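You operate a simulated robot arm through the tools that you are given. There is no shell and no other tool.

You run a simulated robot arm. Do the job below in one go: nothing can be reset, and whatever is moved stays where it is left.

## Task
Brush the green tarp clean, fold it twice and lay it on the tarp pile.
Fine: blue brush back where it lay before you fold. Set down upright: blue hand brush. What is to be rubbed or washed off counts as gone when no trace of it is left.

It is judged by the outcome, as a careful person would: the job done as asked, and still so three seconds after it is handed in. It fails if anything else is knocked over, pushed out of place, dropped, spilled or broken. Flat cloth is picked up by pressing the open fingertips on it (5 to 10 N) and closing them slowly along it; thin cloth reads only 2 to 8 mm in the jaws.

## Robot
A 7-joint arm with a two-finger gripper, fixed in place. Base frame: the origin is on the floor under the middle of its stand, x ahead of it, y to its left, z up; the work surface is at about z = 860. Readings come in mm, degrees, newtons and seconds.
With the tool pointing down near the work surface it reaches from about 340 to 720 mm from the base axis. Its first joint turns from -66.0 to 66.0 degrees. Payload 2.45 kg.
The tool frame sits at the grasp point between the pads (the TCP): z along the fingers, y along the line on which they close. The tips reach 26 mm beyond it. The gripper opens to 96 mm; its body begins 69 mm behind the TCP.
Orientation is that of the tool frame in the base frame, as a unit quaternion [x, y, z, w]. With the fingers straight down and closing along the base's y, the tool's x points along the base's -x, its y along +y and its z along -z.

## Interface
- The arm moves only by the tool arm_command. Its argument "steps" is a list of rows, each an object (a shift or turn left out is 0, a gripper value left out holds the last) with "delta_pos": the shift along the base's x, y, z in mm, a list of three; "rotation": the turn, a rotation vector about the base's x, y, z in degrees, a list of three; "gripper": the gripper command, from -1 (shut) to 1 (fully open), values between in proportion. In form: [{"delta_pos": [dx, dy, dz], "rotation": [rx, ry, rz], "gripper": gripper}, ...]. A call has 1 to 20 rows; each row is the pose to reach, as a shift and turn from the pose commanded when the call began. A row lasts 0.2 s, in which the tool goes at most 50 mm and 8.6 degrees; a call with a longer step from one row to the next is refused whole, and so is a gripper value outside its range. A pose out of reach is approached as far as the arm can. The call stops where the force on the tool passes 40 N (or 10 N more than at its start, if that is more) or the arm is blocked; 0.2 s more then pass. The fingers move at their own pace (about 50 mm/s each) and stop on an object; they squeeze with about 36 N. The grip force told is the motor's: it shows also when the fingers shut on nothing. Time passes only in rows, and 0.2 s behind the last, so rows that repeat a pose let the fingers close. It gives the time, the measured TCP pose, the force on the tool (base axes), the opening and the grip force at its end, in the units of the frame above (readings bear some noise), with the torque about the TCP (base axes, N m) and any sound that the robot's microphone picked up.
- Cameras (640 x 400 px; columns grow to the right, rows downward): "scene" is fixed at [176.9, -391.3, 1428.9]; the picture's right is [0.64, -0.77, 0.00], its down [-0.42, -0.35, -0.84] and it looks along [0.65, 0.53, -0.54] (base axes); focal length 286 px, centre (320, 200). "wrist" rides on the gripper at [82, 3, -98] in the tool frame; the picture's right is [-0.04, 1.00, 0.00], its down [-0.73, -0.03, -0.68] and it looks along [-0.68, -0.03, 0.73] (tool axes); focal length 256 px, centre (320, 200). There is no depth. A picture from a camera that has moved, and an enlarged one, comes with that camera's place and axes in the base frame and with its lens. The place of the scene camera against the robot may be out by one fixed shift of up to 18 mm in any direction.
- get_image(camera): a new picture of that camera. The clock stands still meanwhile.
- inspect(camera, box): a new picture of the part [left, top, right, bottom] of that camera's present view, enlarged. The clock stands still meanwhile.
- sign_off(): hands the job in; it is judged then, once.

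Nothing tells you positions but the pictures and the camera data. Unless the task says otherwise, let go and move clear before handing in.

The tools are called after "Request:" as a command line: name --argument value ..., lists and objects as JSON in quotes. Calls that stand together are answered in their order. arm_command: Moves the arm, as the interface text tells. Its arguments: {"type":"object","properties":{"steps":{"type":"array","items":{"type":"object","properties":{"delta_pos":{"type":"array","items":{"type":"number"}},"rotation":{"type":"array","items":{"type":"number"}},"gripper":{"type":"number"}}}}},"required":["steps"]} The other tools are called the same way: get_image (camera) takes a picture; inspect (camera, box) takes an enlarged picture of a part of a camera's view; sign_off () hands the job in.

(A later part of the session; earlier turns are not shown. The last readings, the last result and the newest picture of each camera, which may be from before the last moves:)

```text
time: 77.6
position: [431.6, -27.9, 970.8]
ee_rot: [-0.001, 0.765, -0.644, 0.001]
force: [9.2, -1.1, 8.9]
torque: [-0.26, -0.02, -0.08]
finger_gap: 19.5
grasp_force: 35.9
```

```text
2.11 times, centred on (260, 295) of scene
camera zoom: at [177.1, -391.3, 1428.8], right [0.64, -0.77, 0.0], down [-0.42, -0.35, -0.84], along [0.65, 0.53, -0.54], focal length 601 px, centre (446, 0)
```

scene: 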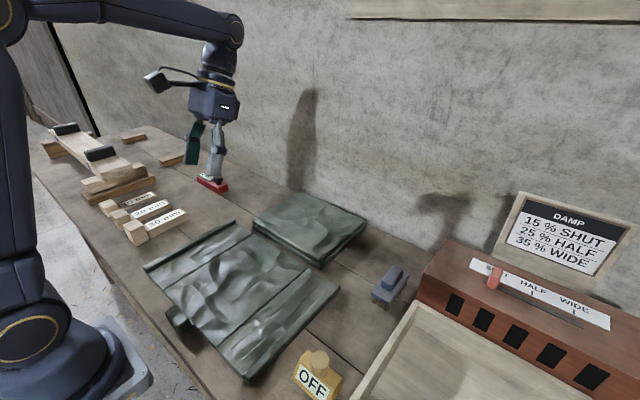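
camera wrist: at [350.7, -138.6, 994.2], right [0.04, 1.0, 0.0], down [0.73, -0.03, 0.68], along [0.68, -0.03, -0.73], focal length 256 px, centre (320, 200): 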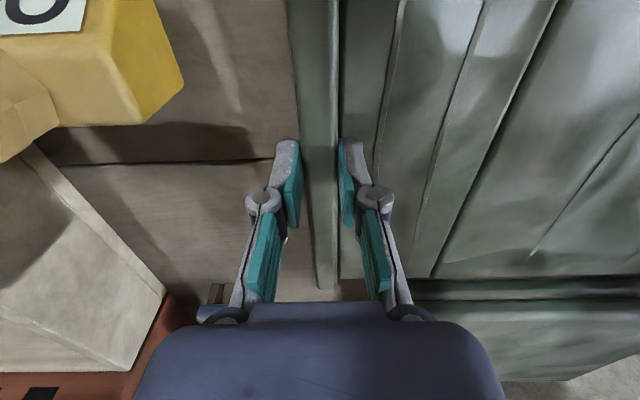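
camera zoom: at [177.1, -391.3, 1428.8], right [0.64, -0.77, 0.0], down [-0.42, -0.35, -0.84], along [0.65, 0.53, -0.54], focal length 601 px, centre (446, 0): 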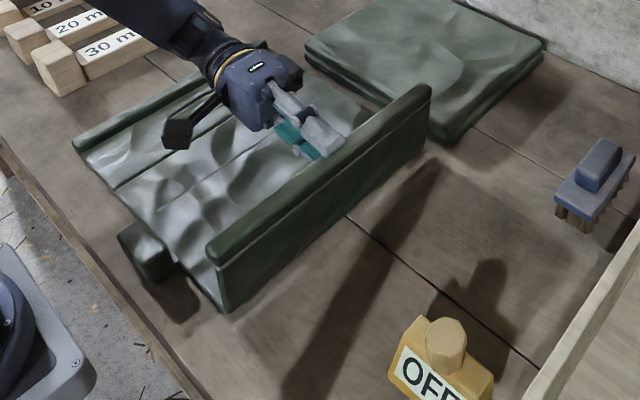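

The flap is almost upright. I'll carry it slightly past vertical (about 96°) with a little more radius.

Request:
arm_command --steps '[{"delta_pos": [0, 1.0, 1.5], "rotation": [0, 0, 0]}, {"delta_pos": [0, 7.5, 0.6], "rotation": [-4, 0, 0]}, {"delta_pos": [0, 14.8, -1.0], "rotation": [-8, 0, 0]}, {"delta_pos": [0, 21.9, -3.2], "rotation": [-12, 0, 0]}, {"delta_pos": [0, 28.8, -5.8], "rotation": [-16, 0, 0]}]'

Request:
inspect --camera "scene" --box '[140, 200, 380, 390]'

Request:
get_image --camera "wrist"

```text
time: 78.8
position: [431.5, 1.7, 964.2]
ee_rot: [0.0, -0.67, 0.743, 0.0]
force: [-0.7, -0.1, -0.1]
torque: [0.04, 0.09, -0.02]
finger_gap: 19.4
grasp_force: 36.0
```

```text
2.11 times, centred on (260, 295) of scene
camera zoom: at [176.9, -391.3, 1428.9], right [0.64, -0.77, 0.0], down [-0.42, -0.35, -0.84], along [0.65, 0.53, -0.54], focal length 601 px, centre (446, 0)
```

zoom: 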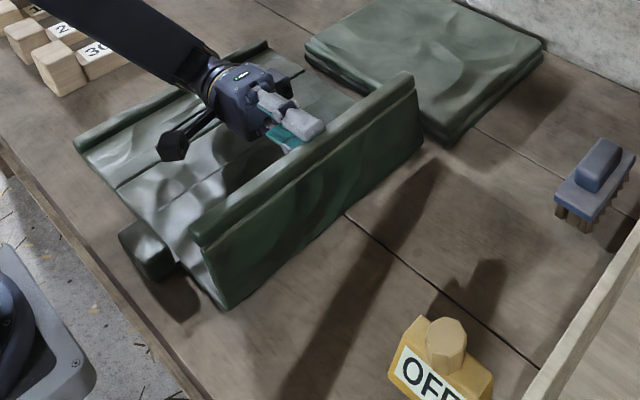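

```text
taken
camera wrist: at [350.6, 96.6, 950.6], right [0.04, -0.1, -0.99], down [0.73, 0.68, -0.04], along [0.68, -0.73, 0.1], focal length 256 px, centre (320, 200)
```

wrist: 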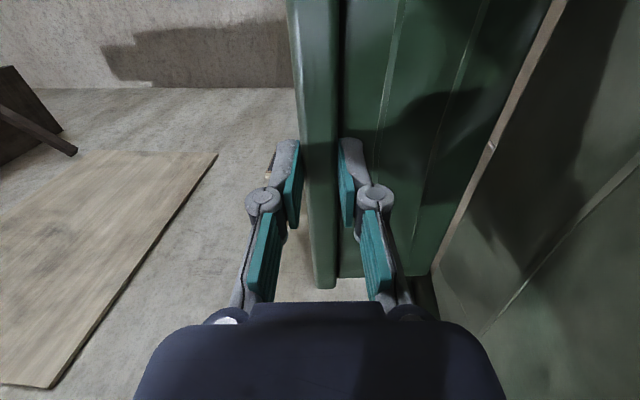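

The flap stands just past vertical with no load on the tool. I'll open the fingers a little and see whether it stays.

Request:
arm_command --steps '[{"gripper": -0.5}, {"gripper": -0.35}, {"gripper": -0.2}, {"gripper": -0.1}]'

Request:
get_image --camera "wrist"

Request:
inspect --camera "scene" --box '[140, 200, 380, 390]'

```text
time: 79.8
position: [431.5, -0.3, 963.1]
ee_rot: [0.0, -0.669, 0.743, 0.0]
force: [0.0, 0.2, -0.2]
torque: [-0.05, -0.02, 0.01]
finger_gap: 43.4
grasp_force: 0.0
```

```text
taken
camera wrist: at [350.6, 96.4, 950.9], right [0.04, -0.1, -0.99], down [0.73, 0.68, -0.04], along [0.68, -0.73, 0.1], focal length 256 px, centre (320, 200)
```

wrist: 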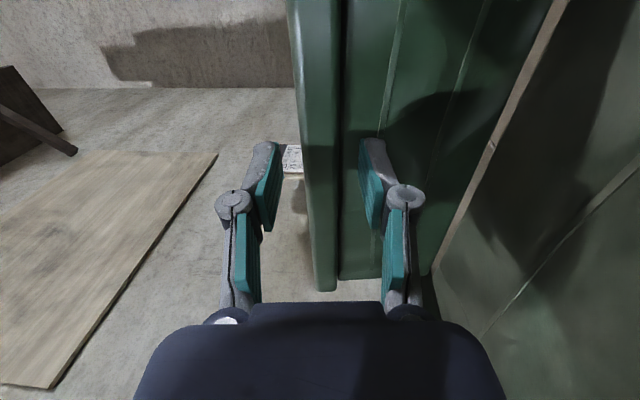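

```text
2.11 times, centred on (260, 295) of scene
camera zoom: at [176.9, -391.3, 1428.9], right [0.64, -0.77, 0.0], down [-0.42, -0.35, -0.84], along [0.65, 0.53, -0.54], focal length 601 px, centre (446, 0)
```

zoom: 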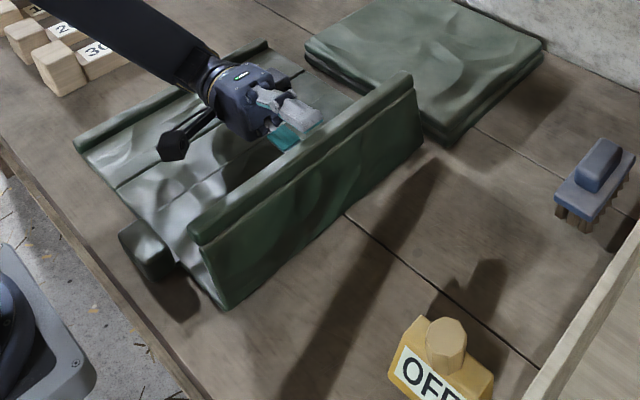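

The flap stands by itself. I'll back the fingers off in +y to see whether it holds or leans over.

Request:
arm_command --steps '[{"delta_pos": [0, 4, 0.5]}, {"delta_pos": [0, 10, 1]}, {"delta_pos": [0, 18, 2]}, {"delta_pos": [0, 28, 3]}, {"delta_pos": [0, 28, 3]}]'

Request:
inspect --camera "scene" --box '[140, 200, 380, 390]'

Request:
get_image --camera "wrist"

```text
time: 81.0
position: [431.9, 29.0, 967.9]
ee_rot: [0.001, -0.669, 0.743, 0.0]
force: [0.5, -1.0, -1.6]
torque: [0.05, 0.0, 0.02]
finger_gap: 44.0
grasp_force: 0.3
```

```text
2.11 times, centred on (260, 295) of scene
camera zoom: at [177.0, -391.3, 1428.9], right [0.64, -0.77, 0.0], down [-0.42, -0.35, -0.84], along [0.65, 0.53, -0.54], focal length 601 px, centre (446, 0)
```

zoom: 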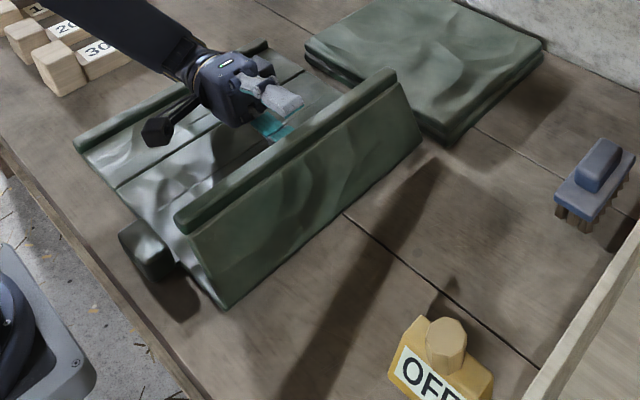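

```text
taken
camera wrist: at [349.9, 124.7, 954.5], right [0.04, -0.1, -0.99], down [0.73, 0.68, -0.04], along [0.68, -0.73, 0.1], focal length 256 px, centre (320, 200)
```

wrist: 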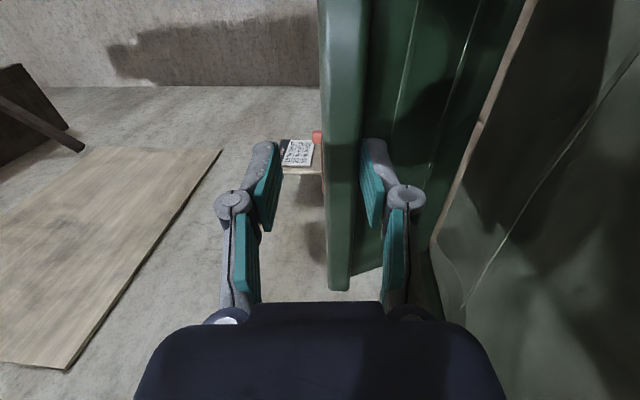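

The flap now leans inward on the lower finger. I'll let it down gently: retreating in +y while turning the tool back a little for wrist clearance.

Request:
arm_command --steps '[{"delta_pos": [0, 6, 0], "rotation": [4, 0, 0]}, {"delta_pos": [0, 12, -2], "rotation": [8, 0, 0]}, {"delta_pos": [0, 18, -4], "rotation": [12, 0, 0]}, {"delta_pos": [0, 24, -6], "rotation": [16, 0, 0]}, {"delta_pos": [0, 30, -8], "rotation": [20, 0, 0]}, {"delta_pos": [0, 30, -8], "rotation": [20, 0, 0]}]'

Request:
inspect --camera "scene" --box '[140, 200, 380, 390]'

Request:
get_image --camera "wrist"

```text
time: 82.4
position: [430.3, 60.2, 958.3]
ee_rot: [-0.001, 0.788, -0.616, -0.001]
force: [0.4, 0.3, 0.1]
torque: [0.03, 0.0, -0.01]
finger_gap: 43.4
grasp_force: 0.3
```

```text
2.11 times, centred on (260, 295) of scene
camera zoom: at [177.0, -391.3, 1428.9], right [0.64, -0.77, 0.0], down [-0.42, -0.35, -0.84], along [0.65, 0.53, -0.54], focal length 601 px, centre (446, 0)
```

zoom: 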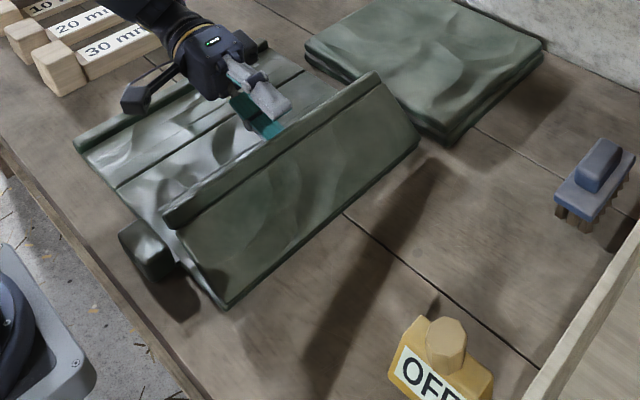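

```text
taken
camera wrist: at [349.2, 154.5, 979.6], right [0.04, 0.24, -0.97], down [0.73, 0.65, 0.19], along [0.68, -0.72, -0.15], focal length 256 px, centre (320, 200)
```

wrist: 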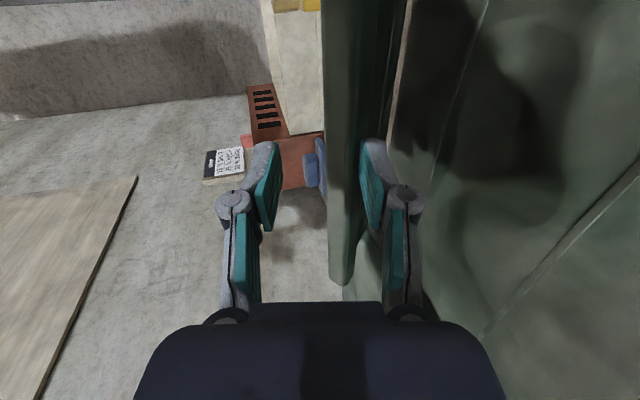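

Request:
arm_command --steps '[{"delta_pos": [0, 6, -4]}, {"delta_pos": [0, 12, -8]}, {"delta_pos": [0, 18, -12]}, {"delta_pos": [0, 24, -16]}, {"delta_pos": [0, 24, -16]}, {"delta_pos": [0, 24, -16]}]'

Request:
inspect --camera "scene" --box '[140, 200, 380, 390]'

Request:
get_image --camera "wrist"

```text
time: 83.8
position: [431.8, 82.9, 943.0]
ee_rot: [0.0, 0.788, -0.615, 0.0]
force: [0.4, -0.2, 1.0]
torque: [-0.02, 0.02, 0.01]
finger_gap: 43.4
grasp_force: 0.0
```

```text
2.11 times, centred on (260, 295) of scene
camera zoom: at [177.0, -391.3, 1428.9], right [0.64, -0.77, 0.0], down [-0.42, -0.35, -0.84], along [0.65, 0.53, -0.54], focal length 601 px, centre (446, 0)
```

zoom: 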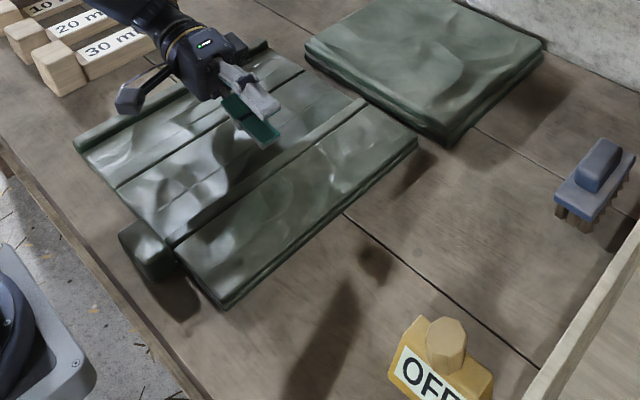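

```text
taken
camera wrist: at [349.9, 178.3, 964.2], right [0.04, 0.24, -0.97], down [0.73, 0.65, 0.19], along [0.68, -0.72, -0.15], focal length 256 px, centre (320, 200)
```

wrist: 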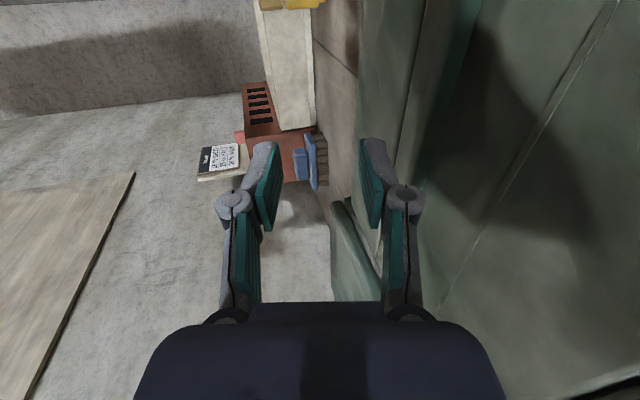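

The right flap has folded over onto the middle panel. I'll rise, turn the tool back to vertical and head for the left bar.

Request:
arm_command --steps '[{"delta_pos": [0, 5, 15], "rotation": [0, 0, 0]}, {"delta_pos": [0, 10, 45], "rotation": [6, 0, 0]}, {"delta_pos": [0, 10, 80], "rotation": [14, 0, 0]}, {"delta_pos": [0, 15, 110], "rotation": [22, 0, 0]}, {"delta_pos": [0, 30, 130], "rotation": [30, 0, 0]}, {"delta_pos": [0, 50, 140], "rotation": [38, 0, 0]}, {"delta_pos": [0, 70, 140], "rotation": [46, 0, 0]}, {"delta_pos": [0, 90, 140], "rotation": [54, 0, 0]}, {"delta_pos": [0, 110, 140], "rotation": [62, 0, 0]}, {"delta_pos": [0, 130, 140], "rotation": [70, 0, 0]}, {"delta_pos": [0, 145, 135], "rotation": [75.9, 0, 0]}, {"delta_pos": [0, 145, 135], "rotation": [75.9, 0, 0]}]'

Request:
get_image --camera "scene"

Request:
get_image --camera "wrist"

```text
time: 86.4
position: [431.5, 229.7, 1078.7]
ee_rot: [0.0, 1.0, 0.0, 0.0]
force: [-0.2, 0.0, -0.8]
torque: [0.04, -0.03, -0.01]
finger_gap: 42.8
grasp_force: 0.0
```

```text
taken
```

scene: 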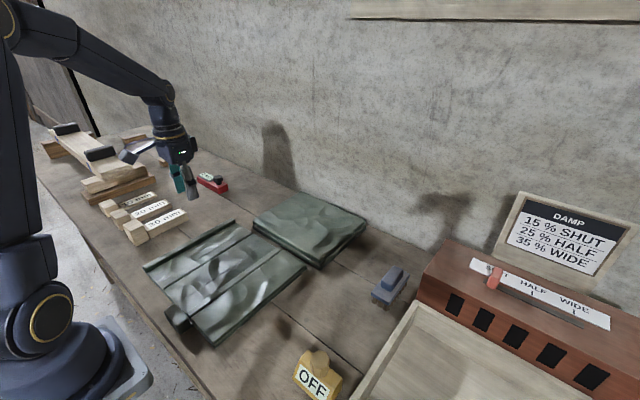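

```text
taken
camera wrist: at [350.6, 230.4, 1176.9], right [0.04, 1.0, 0.0], down [0.73, -0.03, 0.68], along [0.68, -0.03, -0.73], focal length 256 px, centre (320, 200)
```

wrist: 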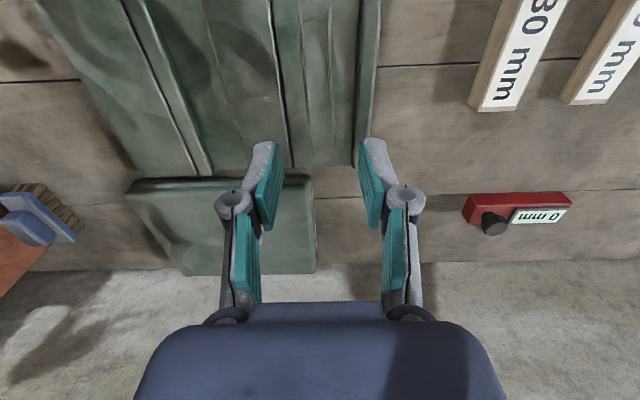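

Good fold. Now measuring the left bar.

Request:
inspect --camera "wrist" --box '[270, 0, 430, 180]'

Request:
inspect --camera "scene" --box '[130, 200, 330, 360]'

```text
2.22 times, centred on (350, 90) of wrist
camera zoom: at [350.6, 230.4, 1176.9], right [0.04, 1.0, 0.0], down [0.73, -0.03, 0.68], along [0.68, -0.03, -0.73], focal length 569 px, centre (253, 444)
```

zoom: 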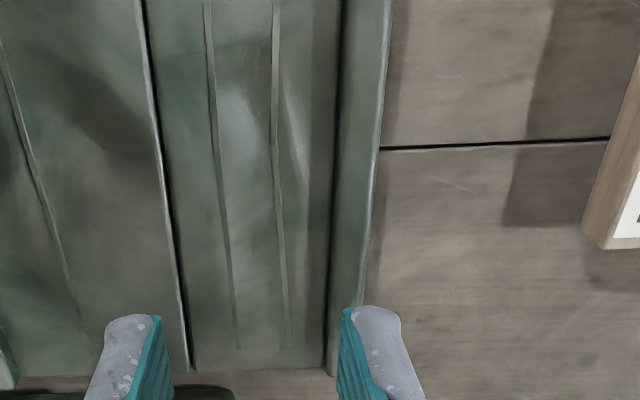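

```text
2.50 times, centred on (230, 280) of scene
camera zoom: at [176.9, -391.3, 1428.9], right [0.64, -0.77, 0.0], down [-0.42, -0.35, -0.84], along [0.65, 0.53, -0.54], focal length 714 px, centre (545, 0)
```

zoom: 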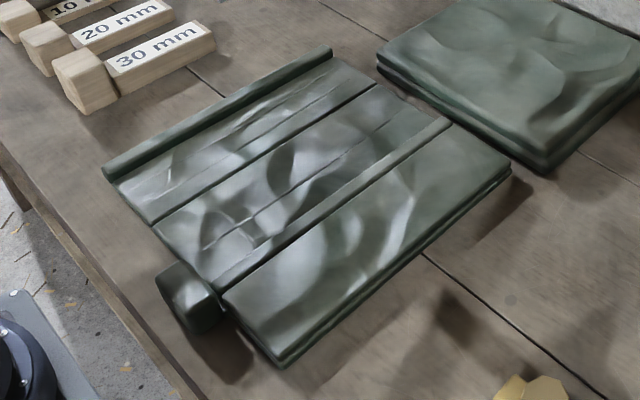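

Request:
arm_command --steps '[{"delta_pos": [0, 15, -30], "gripper": 0.0}, {"delta_pos": [0, 35, -60]}, {"delta_pos": [0, 45.5, -90]}, {"delta_pos": [0, 45.5, -112]}, {"delta_pos": [0, 45.5, -112]}]'

Request:
inspect --camera "wrist" --box '[240, 20, 400, 240]'

Request:
inspect --camera "scene" --box '[130, 180, 270, 300]'

```text
time: 87.6
position: [431.0, 274.1, 965.1]
ee_rot: [0.0, 1.0, -0.001, -0.001]
force: [-0.5, -0.2, -0.5]
torque: [-0.01, -0.01, 0.0]
finger_gap: 48.0
grasp_force: 0.1
```

```text
1.82 times, centred on (320, 130) of wrist
camera zoom: at [349.6, 276.1, 1063.7], right [0.04, 1.0, 0.0], down [0.73, -0.03, 0.68], along [0.68, -0.03, -0.73], focal length 465 px, centre (320, 327)
```

zoom: 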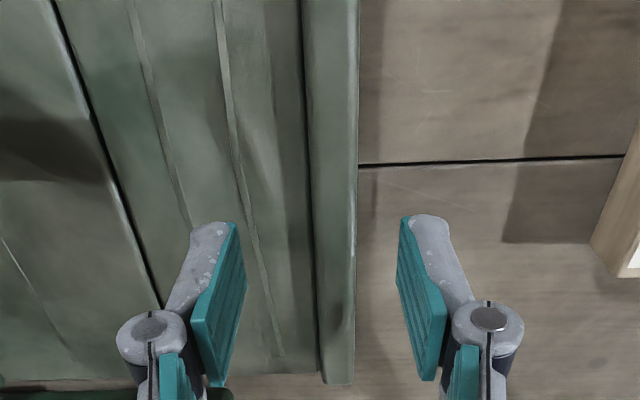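

```text
3.33 times, centred on (200, 240) of scene
camera zoom: at [177.0, -391.3, 1428.9], right [0.64, -0.77, 0.0], down [-0.42, -0.35, -0.84], along [0.65, 0.53, -0.54], focal length 952 px, centre (720, 67)
```

zoom: 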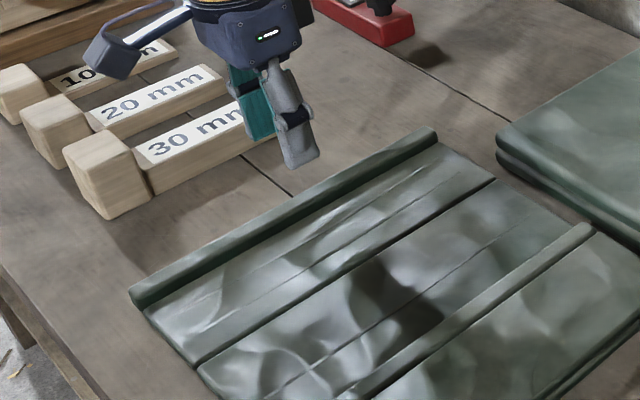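

Bar is about 2 mm further out. Correcting and descending to the same height as for the first bar.

Request:
arm_command --steps '[{"delta_pos": [0, 1, -20]}, {"delta_pos": [0, 2, -40]}, {"delta_pos": [0, 2, -55]}, {"delta_pos": [0, 2, -63]}, {"delta_pos": [0, 2, -66]}, {"delta_pos": [0, 2, -66]}]'

Request:
get_image --camera "wrist"

```text
time: 89.0
position: [430.6, 275.5, 900.1]
ee_rot: [0.001, 1.0, -0.001, 0.0]
force: [-0.3, -0.2, -0.2]
torque: [-0.02, 0.0, 0.02]
finger_gap: 48.3
grasp_force: 0.0
```

```text
taken
camera wrist: at [349.9, 278.2, 997.9], right [0.04, 1.0, 0.0], down [0.73, -0.03, 0.68], along [0.68, -0.03, -0.73], focal length 256 px, centre (320, 200)
```

wrist: 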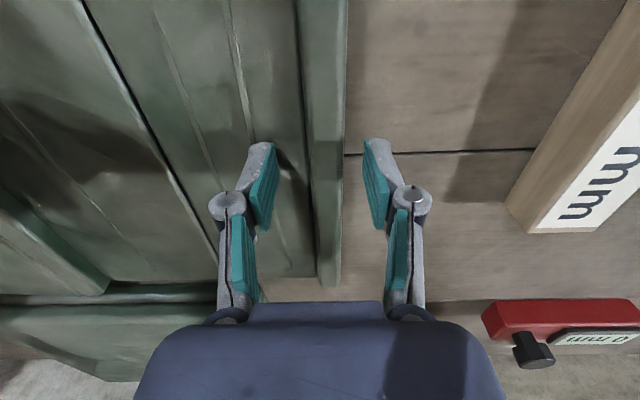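

Bar is still ~2 mm toward +y of centre; shifting and going down the last millimetres, then closing.

Request:
arm_command --steps '[{"delta_pos": [0, 1.2, -1]}, {"delta_pos": [0, 2.2, -2]}, {"delta_pos": [0, 2.2, -3]}, {"delta_pos": [0, 2.2, -3.5]}, {"delta_pos": [0, 2.2, -3.5]}]'

```text
time: 90.2
position: [432.1, 277.7, 897.3]
ee_rot: [-0.001, 1.0, -0.001, 0.0]
force: [0.9, -0.6, 0.7]
torque: [-0.01, 0.03, -0.01]
finger_gap: 47.9
grasp_force: 0.0
```

Request:
arm_command --steps '[{"delta_pos": [0, 0, -0.8], "gripper": -0.15}, {"delta_pos": [0, 0, -0.8], "gripper": -0.3}, {"delta_pos": [0, 0, -0.8], "gripper": -0.45}, {"delta_pos": [0, 0, -0.8], "gripper": -0.6}, {"delta_pos": [0, 0, -0.8], "gripper": -0.8}, {"delta_pos": [0, 0, -0.8], "gripper": -1.0}, {"delta_pos": [0, 0, -0.8], "gripper": -1.0}]'

Request:
get_image --camera "wrist"

```text
time: 91.8
position: [432.1, 278.0, 895.9]
ee_rot: [-0.001, 1.0, -0.001, 0.0]
force: [-0.2, 5.1, 4.3]
torque: [0.09, -0.08, -0.04]
finger_gap: 19.3
grasp_force: 36.1
```

```text
taken
camera wrist: at [350.3, 280.6, 994.7], right [0.04, 1.0, 0.0], down [0.73, -0.03, 0.68], along [0.68, -0.03, -0.73], focal length 256 px, centre (320, 200)
```

wrist: 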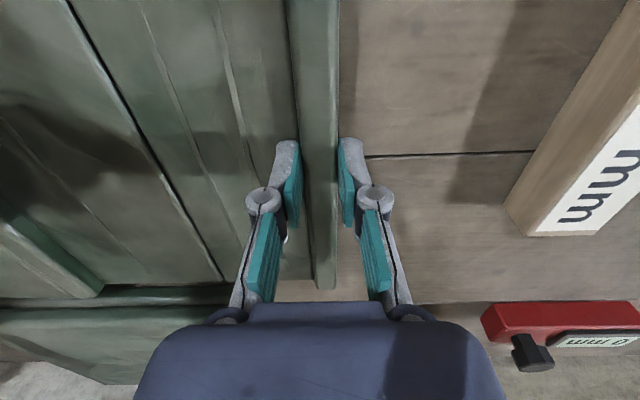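

Left bar gripped (19.3 mm). Lifting along the mirrored arc, turning the tool the other way.

Request:
arm_command --steps '[{"delta_pos": [0, -1.0, 3.4], "rotation": [2, 0, 0]}, {"delta_pos": [0, -2.2, 6.8], "rotation": [4, 0, 0]}, {"delta_pos": [0, -4.8, 13.4], "rotation": [8, 0, 0]}, {"delta_pos": [0, -7.9, 19.9], "rotation": [12, 0, 0]}, {"delta_pos": [0, -11.4, 26.1], "rotation": [16, 0, 0]}, {"delta_pos": [0, -15.3, 32.0], "rotation": [20, 0, 0]}]'

Request:
inspect --camera "scene" --box '[130, 180, 370, 360]'

```text
time: 93.2
position: [430.8, 263.7, 928.8]
ee_rot: [-0.001, 0.985, 0.173, 0.0]
force: [0.1, 0.3, -0.3]
torque: [-0.02, 0.17, 0.05]
finger_gap: 19.2
grasp_force: 35.8
```

```text
2.22 times, centred on (250, 270) of scene
camera zoom: at [177.0, -391.3, 1428.9], right [0.64, -0.77, 0.0], down [-0.42, -0.35, -0.84], along [0.65, 0.53, -0.54], focal length 635 px, centre (476, 44)
```

zoom: 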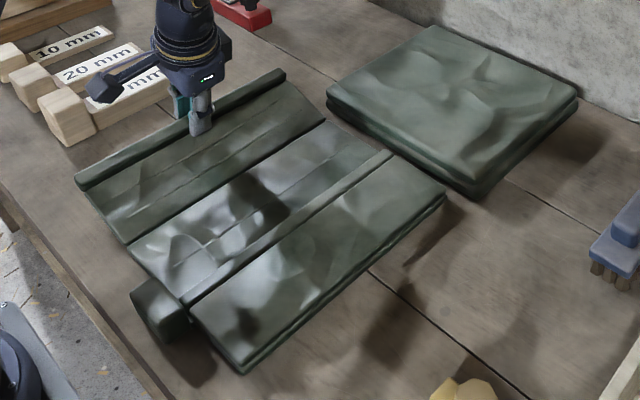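

The left flap follows smoothly. Continuing to 60°.

Request:
arm_command --steps '[{"delta_pos": [0, -4.4, 5.7], "rotation": [4, 0, 0]}, {"delta_pos": [0, -9.1, 11.0], "rotation": [8, 0, 0]}, {"delta_pos": [0, -14.2, 16.0], "rotation": [12, 0, 0]}, {"delta_pos": [0, -19.6, 20.6], "rotation": [16, 0, 0]}, {"delta_pos": [0, -25.4, 24.9], "rotation": [20, 0, 0]}, {"delta_pos": [0, -31.4, 28.7], "rotation": [24, 0, 0]}, {"delta_pos": [0, -37.7, 32.1], "rotation": [28, 0, 0]}, {"delta_pos": [0, -44.2, 35.0], "rotation": [32, 0, 0]}, {"delta_pos": [0, -50.9, 37.5], "rotation": [36, 0, 0]}, {"delta_pos": [0, -57.7, 39.5], "rotation": [40, 0, 0]}]'

Request:
inspect --camera "scene" --box '[130, 180, 370, 360]'

```text
time: 95.4
position: [432.0, 205.6, 968.6]
ee_rot: [-0.001, 0.866, 0.5, 0.0]
force: [1.8, 2.6, 4.7]
torque: [0.15, 0.11, 0.07]
finger_gap: 19.5
grasp_force: 35.8
```

```text
2.22 times, centred on (250, 270) of scene
camera zoom: at [176.9, -391.2, 1428.9], right [0.64, -0.77, 0.0], down [-0.42, -0.35, -0.84], along [0.65, 0.53, -0.54], focal length 635 px, centre (476, 44)
```

zoom: 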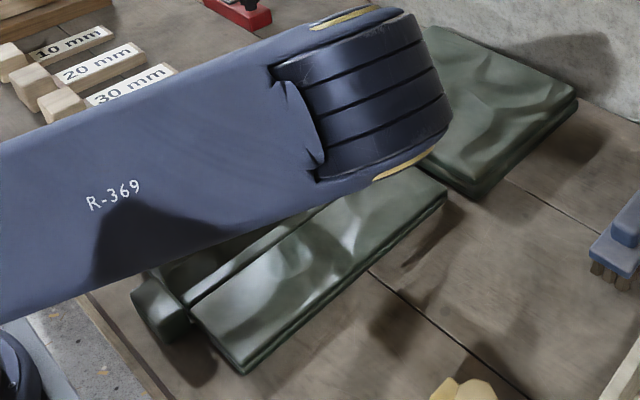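

The forearm swings into view here; I'll check its clearance over everything before going further.

Request:
get_image --camera "scene"

Request:
get_image --camera "wrist"

```text
taken
```

scene: 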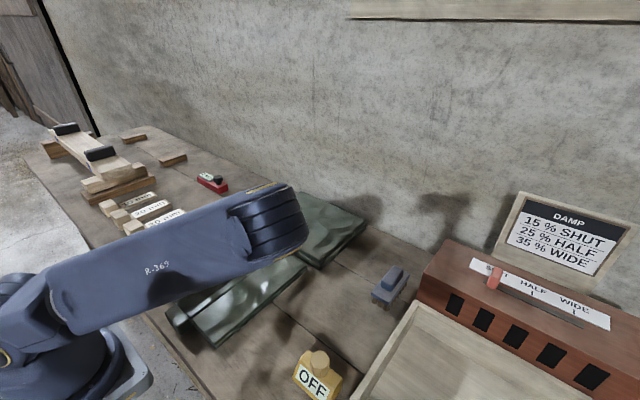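

```text
taken
camera wrist: at [350.2, 120.4, 1020.0], right [0.04, 0.5, 0.86], down [0.73, -0.6, 0.31], along [0.68, 0.62, -0.39], focal length 256 px, centre (320, 200)
```

wrist: 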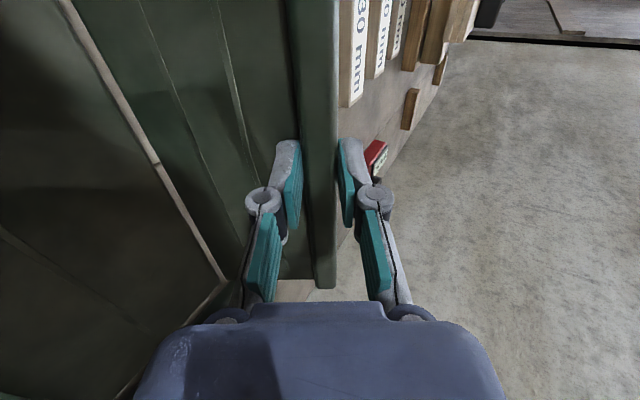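

The elbow is high (about z 1130), so there is room. Continuing to about 80°.

Request:
arm_command --steps '[{"delta_pos": [0, -3.4, 1.6], "rotation": [2, 0, 0]}, {"delta_pos": [0, -6.9, 2.4], "rotation": [4, 0, 0]}, {"delta_pos": [0, -14.1, 3.4], "rotation": [8, 0, 0]}, {"delta_pos": [0, -21.2, 4.0], "rotation": [12, 0, 0]}, {"delta_pos": [0, -28.4, 4.1], "rotation": [16, 0, 0]}, {"delta_pos": [0, -35.6, 3.7], "rotation": [20, 0, 0]}]'

Request:
get_image --camera "scene"

Request:
get_image --camera "wrist"

```text
time: 96.8
position: [432.4, 169.2, 970.8]
ee_rot: [0.0, 0.767, 0.641, -0.001]
force: [-1.8, 0.4, 0.5]
torque: [-0.04, 0.05, -0.14]
finger_gap: 19.1
grasp_force: 36.5
```

```text
taken
```

scene: 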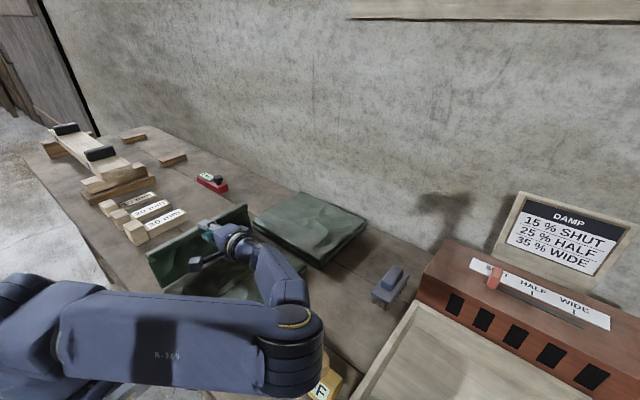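

```text
taken
camera wrist: at [350.9, 71.1, 991.8], right [0.04, 0.18, 0.98], down [0.73, -0.67, 0.09], along [0.68, 0.72, -0.16], focal length 256 px, centre (320, 200)
```

wrist: 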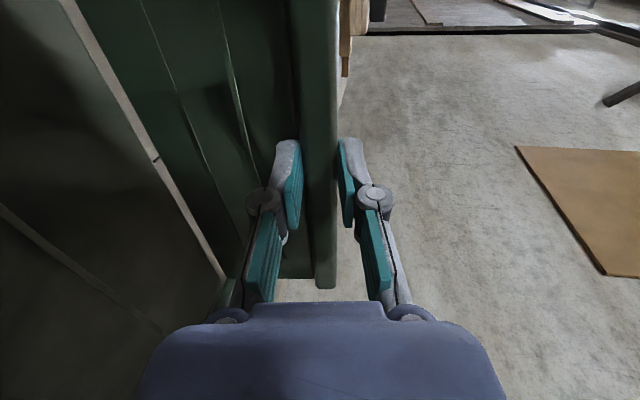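

Turning the tool further would drop the elbow toward the OFF block (it is now at about z 1030). So I'll stop rotating, even turn back a little, and pull the bar past vertical by translation, letting it pivot in the jaws.

Request:
arm_command --steps '[{"delta_pos": [0, -3.4, 0.4], "rotation": [-1, 0, 0]}, {"delta_pos": [0, -6.7, 0.9], "rotation": [-2, 0, 0]}, {"delta_pos": [0, -10.1, 1.3], "rotation": [-3, 0, 0]}, {"delta_pos": [0, -13.4, 1.7], "rotation": [-4, 0, 0]}, {"delta_pos": [0, -16.8, 2.1], "rotation": [-5, 0, 0]}]'

Request:
get_image --camera "scene"

Request:
get_image --camera "wrist"

```text
time: 98.0
position: [432.6, 154.2, 974.2]
ee_rot: [-0.002, 0.794, 0.608, 0.001]
force: [10.2, -0.7, 21.6]
torque: [0.54, 0.06, 0.1]
finger_gap: 19.4
grasp_force: 35.6
```

```text
taken
```

scene: 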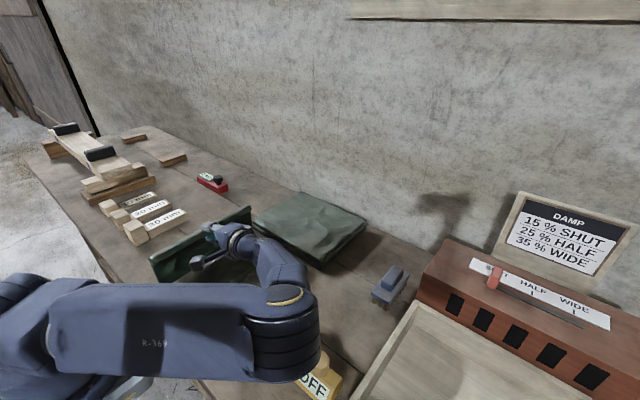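

```text
taken
camera wrist: at [350.6, 57.1, 1002.8], right [0.04, 0.26, 0.97], down [0.73, -0.66, 0.15], along [0.68, 0.7, -0.22], focal length 256 px, centre (320, 200)
```

wrist: 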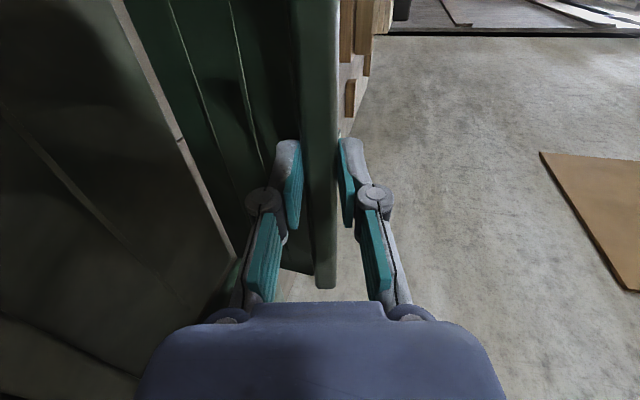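

Request:
inspect --camera "scene" --box '[130, 190, 330, 320]'

Request:
inspect --camera "wrist" --box '[100, 100, 400, 300]'

Request:
inspect --camera "scene" --box '[230, 260, 370, 400]'

```text
3.08 times, centred on (230, 255) of scene
camera zoom: at [176.9, -391.4, 1428.8], right [0.64, -0.77, 0.0], down [-0.42, -0.35, -0.84], along [0.65, 0.53, -0.54], focal length 879 px, centre (597, 31)
```

zoom: 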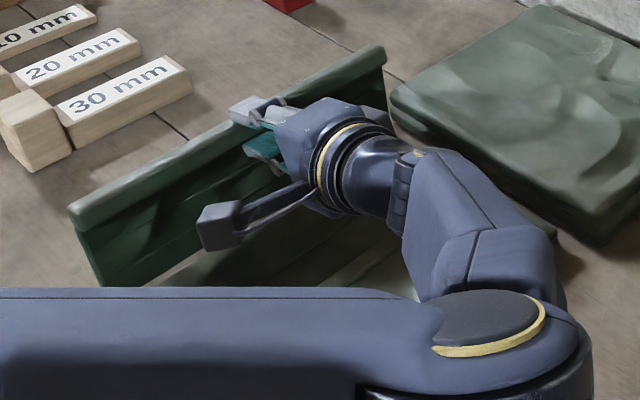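

```text
2.00 times, centred on (250, 200) of wrist
camera zoom: at [350.6, 57.1, 1002.8], right [0.04, 0.26, 0.97], down [0.73, -0.66, 0.15], along [0.68, 0.7, -0.22], focal length 512 px, centre (460, 200)
```

zoom: 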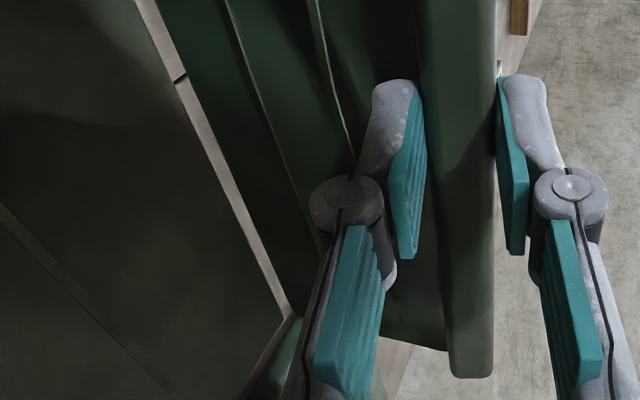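

```text
2.86 times, centred on (300, 330) of scene
camera zoom: at [176.9, -391.4, 1428.8], right [0.64, -0.77, 0.0], down [-0.42, -0.35, -0.84], along [0.65, 0.53, -0.54], focal length 816 px, centre (377, -171)
```

zoom: 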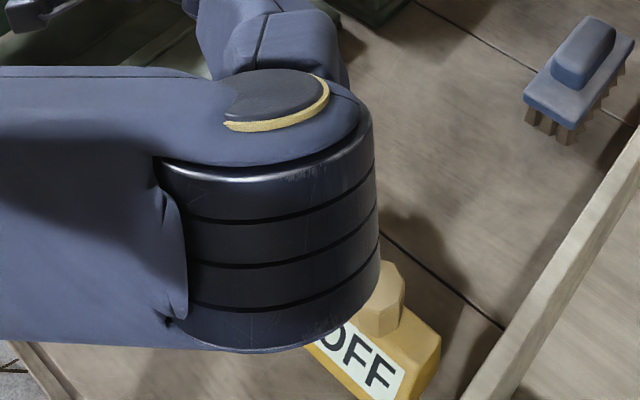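

The flap is now about vertical and is pivoting in the jaws. Continuing to pull it past vertical, with slightly more height.

Request:
arm_command --steps '[{"delta_pos": [0, -1, 1.2], "rotation": [0, 0, 0]}, {"delta_pos": [0, -4.5, 1.2], "rotation": [-1.5, 0, 0]}, {"delta_pos": [0, -8.5, 1.0], "rotation": [-3, 0, 0]}, {"delta_pos": [0, -12.5, 0.7], "rotation": [-4.5, 0, 0]}, {"delta_pos": [0, -16.6, 0.3], "rotation": [-6, 0, 0]}]'

Request:
inspect --camera "scene" --box '[130, 190, 330, 320]'

Request:
get_image --camera "wrist"

```text
time: 99.2
position: [431.9, 136.9, 974.7]
ee_rot: [0.0, 0.824, 0.566, 0.0]
force: [3.6, -6.8, 32.1]
torque: [0.72, -0.07, -0.45]
finger_gap: 19.3
grasp_force: 35.6
```

```text
3.08 times, centred on (230, 255) of scene
camera zoom: at [176.6, -391.6, 1428.8], right [0.64, -0.77, 0.0], down [-0.42, -0.35, -0.84], along [0.65, 0.53, -0.54], focal length 879 px, centre (597, 31)
```

zoom: 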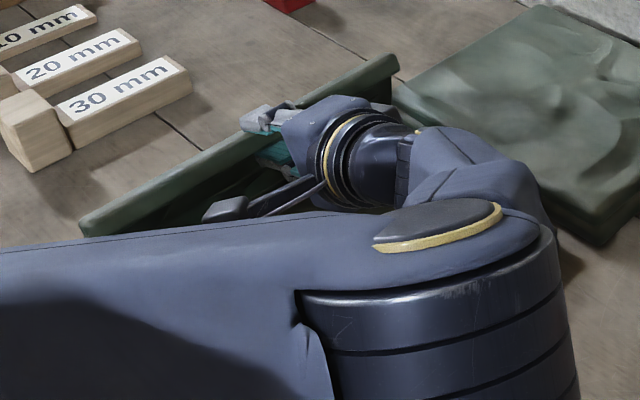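

```text
taken
camera wrist: at [350.7, 44.3, 1013.2], right [0.04, 0.36, 0.93], down [0.73, -0.64, 0.22], along [0.68, 0.68, -0.29], focal length 256 px, centre (320, 200)
```

wrist: 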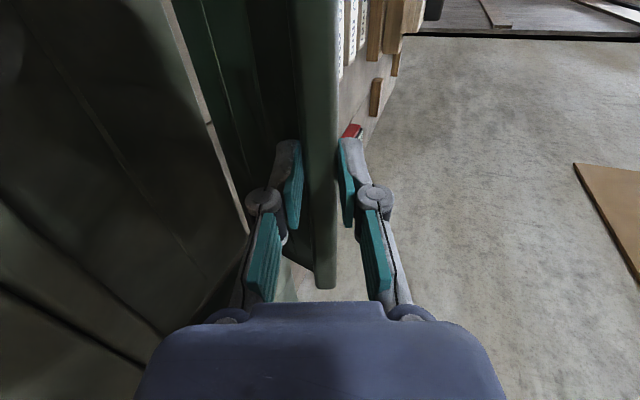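

Request:
arm_command --steps '[{"delta_pos": [0, -2, 1.0], "rotation": [0, 0, 0]}, {"delta_pos": [0, -4, 2.0], "rotation": [0, 0, 0]}, {"delta_pos": [0, -7, 2.5], "rotation": [-1, 0, 0]}, {"delta_pos": [0, -10, 2.5], "rotation": [-2, 0, 0]}]'

Request:
inspect --camera "scene" --box '[130, 190, 330, 320]'

Request:
get_image --camera "wrist"

```text
time: 100.2
position: [431.3, 127.5, 975.9]
ee_rot: [0.0, 0.835, 0.55, 0.0]
force: [-0.3, 1.0, -0.1]
torque: [-0.02, -0.09, 0.05]
finger_gap: 19.4
grasp_force: 36.4
```

```text
3.08 times, centred on (230, 255) of scene
camera zoom: at [177.0, -391.3, 1428.9], right [0.64, -0.77, 0.0], down [-0.42, -0.35, -0.84], along [0.65, 0.53, -0.54], focal length 879 px, centre (597, 31)
```

zoom: 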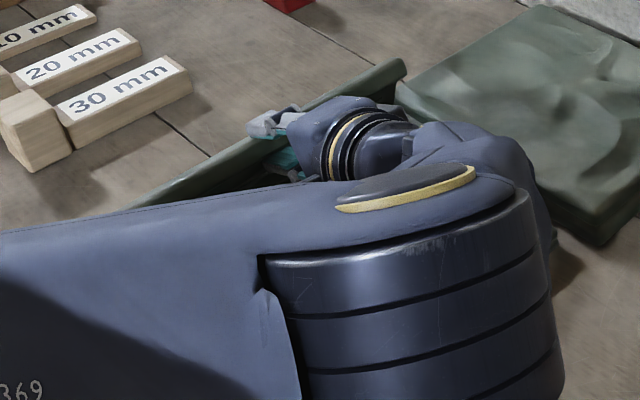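

```text
taken
camera wrist: at [350.2, 35.5, 1017.5], right [0.04, 0.39, 0.92], down [0.73, -0.64, 0.24], along [0.68, 0.66, -0.31], focal length 256 px, centre (320, 200)
```

wrist: 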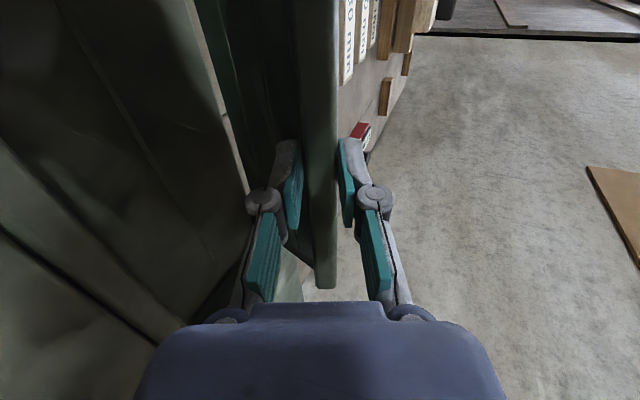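

No load now and the flap is past vertical. A little further, then I'll open so it leans on the inner finger.

Request:
arm_command --steps '[{"delta_pos": [0, -3, -0.6]}, {"delta_pos": [0, -6, -1.5]}, {"delta_pos": [0, -9, -2.6]}, {"delta_pos": [0, -9, -2.6], "gripper": -0.5}, {"delta_pos": [0, -9, -2.6], "gripper": -0.3}, {"delta_pos": [0, -9, -2.6], "gripper": -0.1}, {"delta_pos": [0, -9, -2.6], "gripper": -0.1}]'

Request:
get_image --camera "wrist"

Request:
inspect --camera "scene" --box '[130, 190, 330, 320]'

```text
time: 101.8
position: [431.2, 117.5, 973.4]
ee_rot: [0.0, 0.834, 0.551, 0.0]
force: [-0.1, 0.6, -0.1]
torque: [-0.02, 0.0, -0.04]
finger_gap: 43.6
grasp_force: 0.3
```

```text
taken
camera wrist: at [350.9, 26.2, 1014.7], right [0.04, 0.39, 0.92], down [0.73, -0.64, 0.24], along [0.68, 0.66, -0.31], focal length 256 px, centre (320, 200)
```

wrist: 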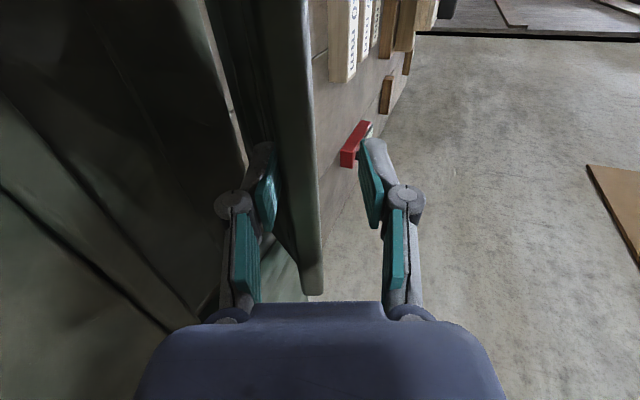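

```text
3.08 times, centred on (230, 255) of scene
camera zoom: at [177.0, -391.3, 1428.9], right [0.64, -0.77, 0.0], down [-0.42, -0.35, -0.84], along [0.65, 0.53, -0.54], focal length 879 px, centre (597, 31)
```

zoom: 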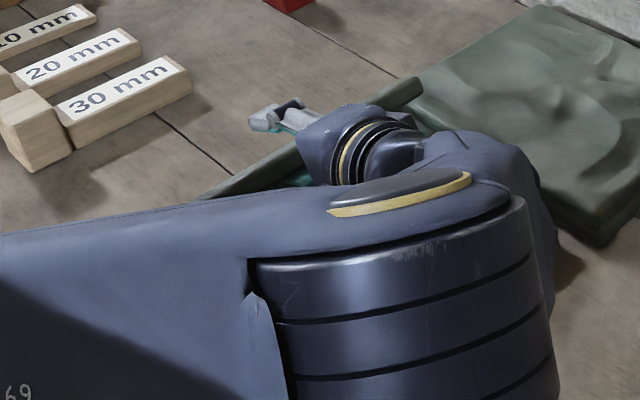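

The flap leans on the inner finger as before. Letting it down by retreating in -y and lowering.

Request:
arm_command --steps '[{"delta_pos": [0, -6, -2], "rotation": [-1, 0, 0]}, {"delta_pos": [0, -12, -5], "rotation": [-2, 0, 0]}, {"delta_pos": [0, -18, -9], "rotation": [-3, 0, 0]}, {"delta_pos": [0, -24, -13], "rotation": [-4, 0, 0]}, {"delta_pos": [0, -30, -18], "rotation": [-5, 0, 0]}, {"delta_pos": [0, -30, -18], "rotation": [-5, 0, 0]}]'

Request:
get_image --camera "wrist"

Request:
get_image --camera "scene"

```text
time: 103.2
position: [430.8, 87.7, 955.0]
ee_rot: [-0.001, 0.858, 0.514, 0.001]
force: [0.2, 0.5, -1.4]
torque: [0.01, -0.04, 0.02]
finger_gap: 43.6
grasp_force: 0.7
```

```text
taken
camera wrist: at [350.6, 0.5, 1004.2], right [0.04, 0.47, 0.88], down [0.73, -0.61, 0.3], along [0.68, 0.63, -0.37], focal length 256 px, centre (320, 200)
```

wrist: 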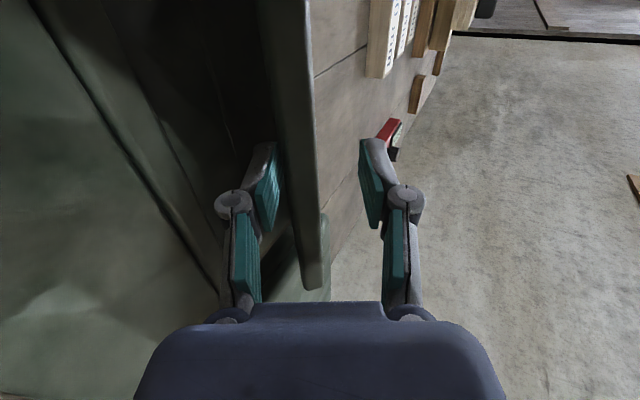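

```text
taken
```

scene: 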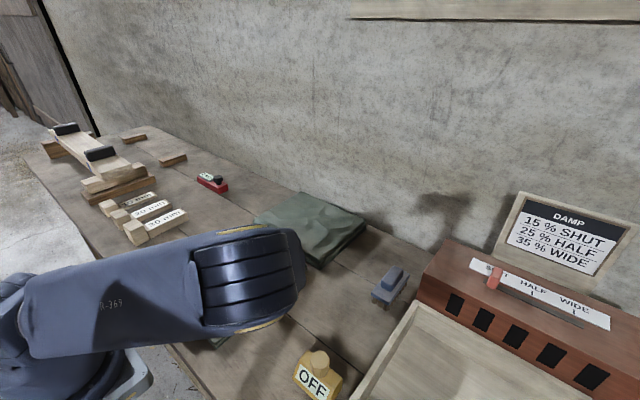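

Request:
arm_command --steps '[{"delta_pos": [0, -6, -3]}, {"delta_pos": [0, -12, -6]}, {"delta_pos": [0, -18, -9]}, {"delta_pos": [0, -26, -10]}, {"delta_pos": [0, -34, -10]}, {"delta_pos": [0, -42, -10]}, {"delta_pos": [0, -42, -10]}]'

Request:
get_image --camera "wrist"

Request:
get_image --camera "scene"

```text
time: 104.8
position: [431.3, 44.1, 946.1]
ee_rot: [0.0, 0.857, 0.515, 0.0]
force: [1.2, -0.4, -0.3]
torque: [0.01, 0.0, 0.02]
finger_gap: 43.2
grasp_force: 0.2
```

```text
taken
camera wrist: at [350.2, -42.0, 995.0], right [0.04, 0.47, 0.88], down [0.73, -0.61, 0.29], along [0.68, 0.63, -0.37], focal length 256 px, centre (320, 200)
```

wrist: 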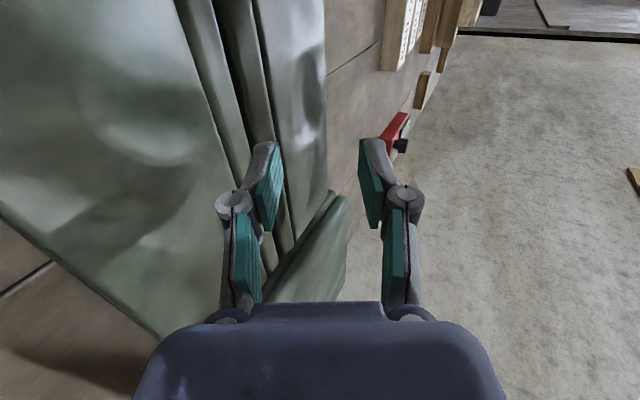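

```text
taken
```

scene: 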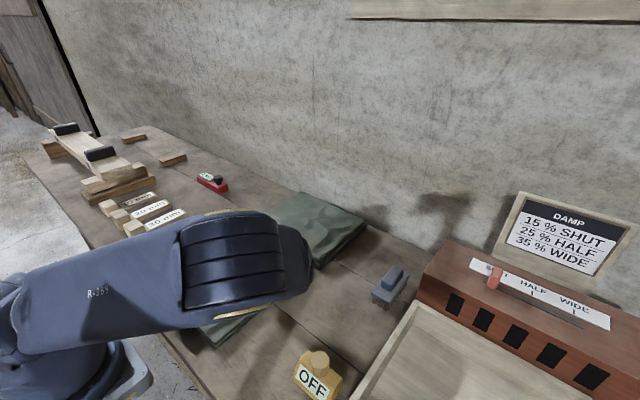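

The left flap has folded down as well. Rising and turning back to vertical to inspect the packet.

Request:
arm_command --steps '[{"delta_pos": [0, -3, 15], "rotation": [0, 0, 0]}, {"delta_pos": [0, -6, 40], "rotation": [-6, 0, 0]}, {"delta_pos": [0, -6, 75], "rotation": [-14, 0, 0]}, {"delta_pos": [0, -6, 110], "rotation": [-22, 0, 0]}, {"delta_pos": [0, -6, 145], "rotation": [-30, 0, 0]}, {"delta_pos": [0, -6, 180], "rotation": [-38, 0, 0]}, {"delta_pos": [0, 0, 210], "rotation": [-46, 0, 0]}, {"delta_pos": [0, 10, 240], "rotation": [-54, 0, 0]}, {"delta_pos": [0, 24, 260], "rotation": [-62, 0, 0]}, {"delta_pos": [0, 24, 270], "rotation": [-62, 0, 0]}]'

Request:
get_image --camera "wrist"

Request:
get_image --camera "scene"

```text
time: 107.0
position: [431.0, 71.8, 1216.0]
ee_rot: [0.0, 1.0, -0.003, 0.0]
force: [0.1, -0.9, 0.1]
torque: [0.0, 0.0, 0.0]
finger_gap: 43.2
grasp_force: 0.0
```

```text
taken
camera wrist: at [350.0, 72.0, 1314.0], right [0.04, 1.0, 0.0], down [0.73, -0.03, 0.68], along [0.68, -0.03, -0.73], focal length 256 px, centre (320, 200)
```

wrist: 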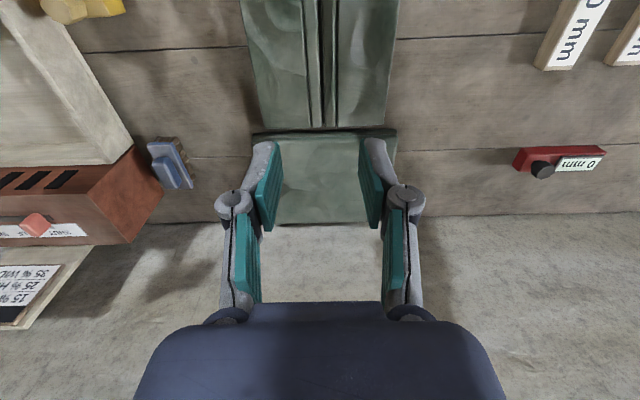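

```text
taken
```

scene: 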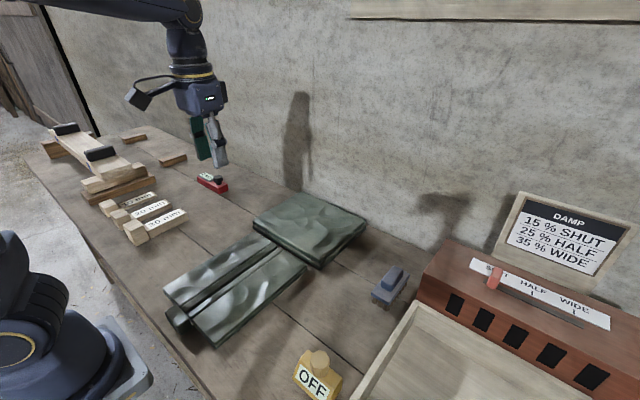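

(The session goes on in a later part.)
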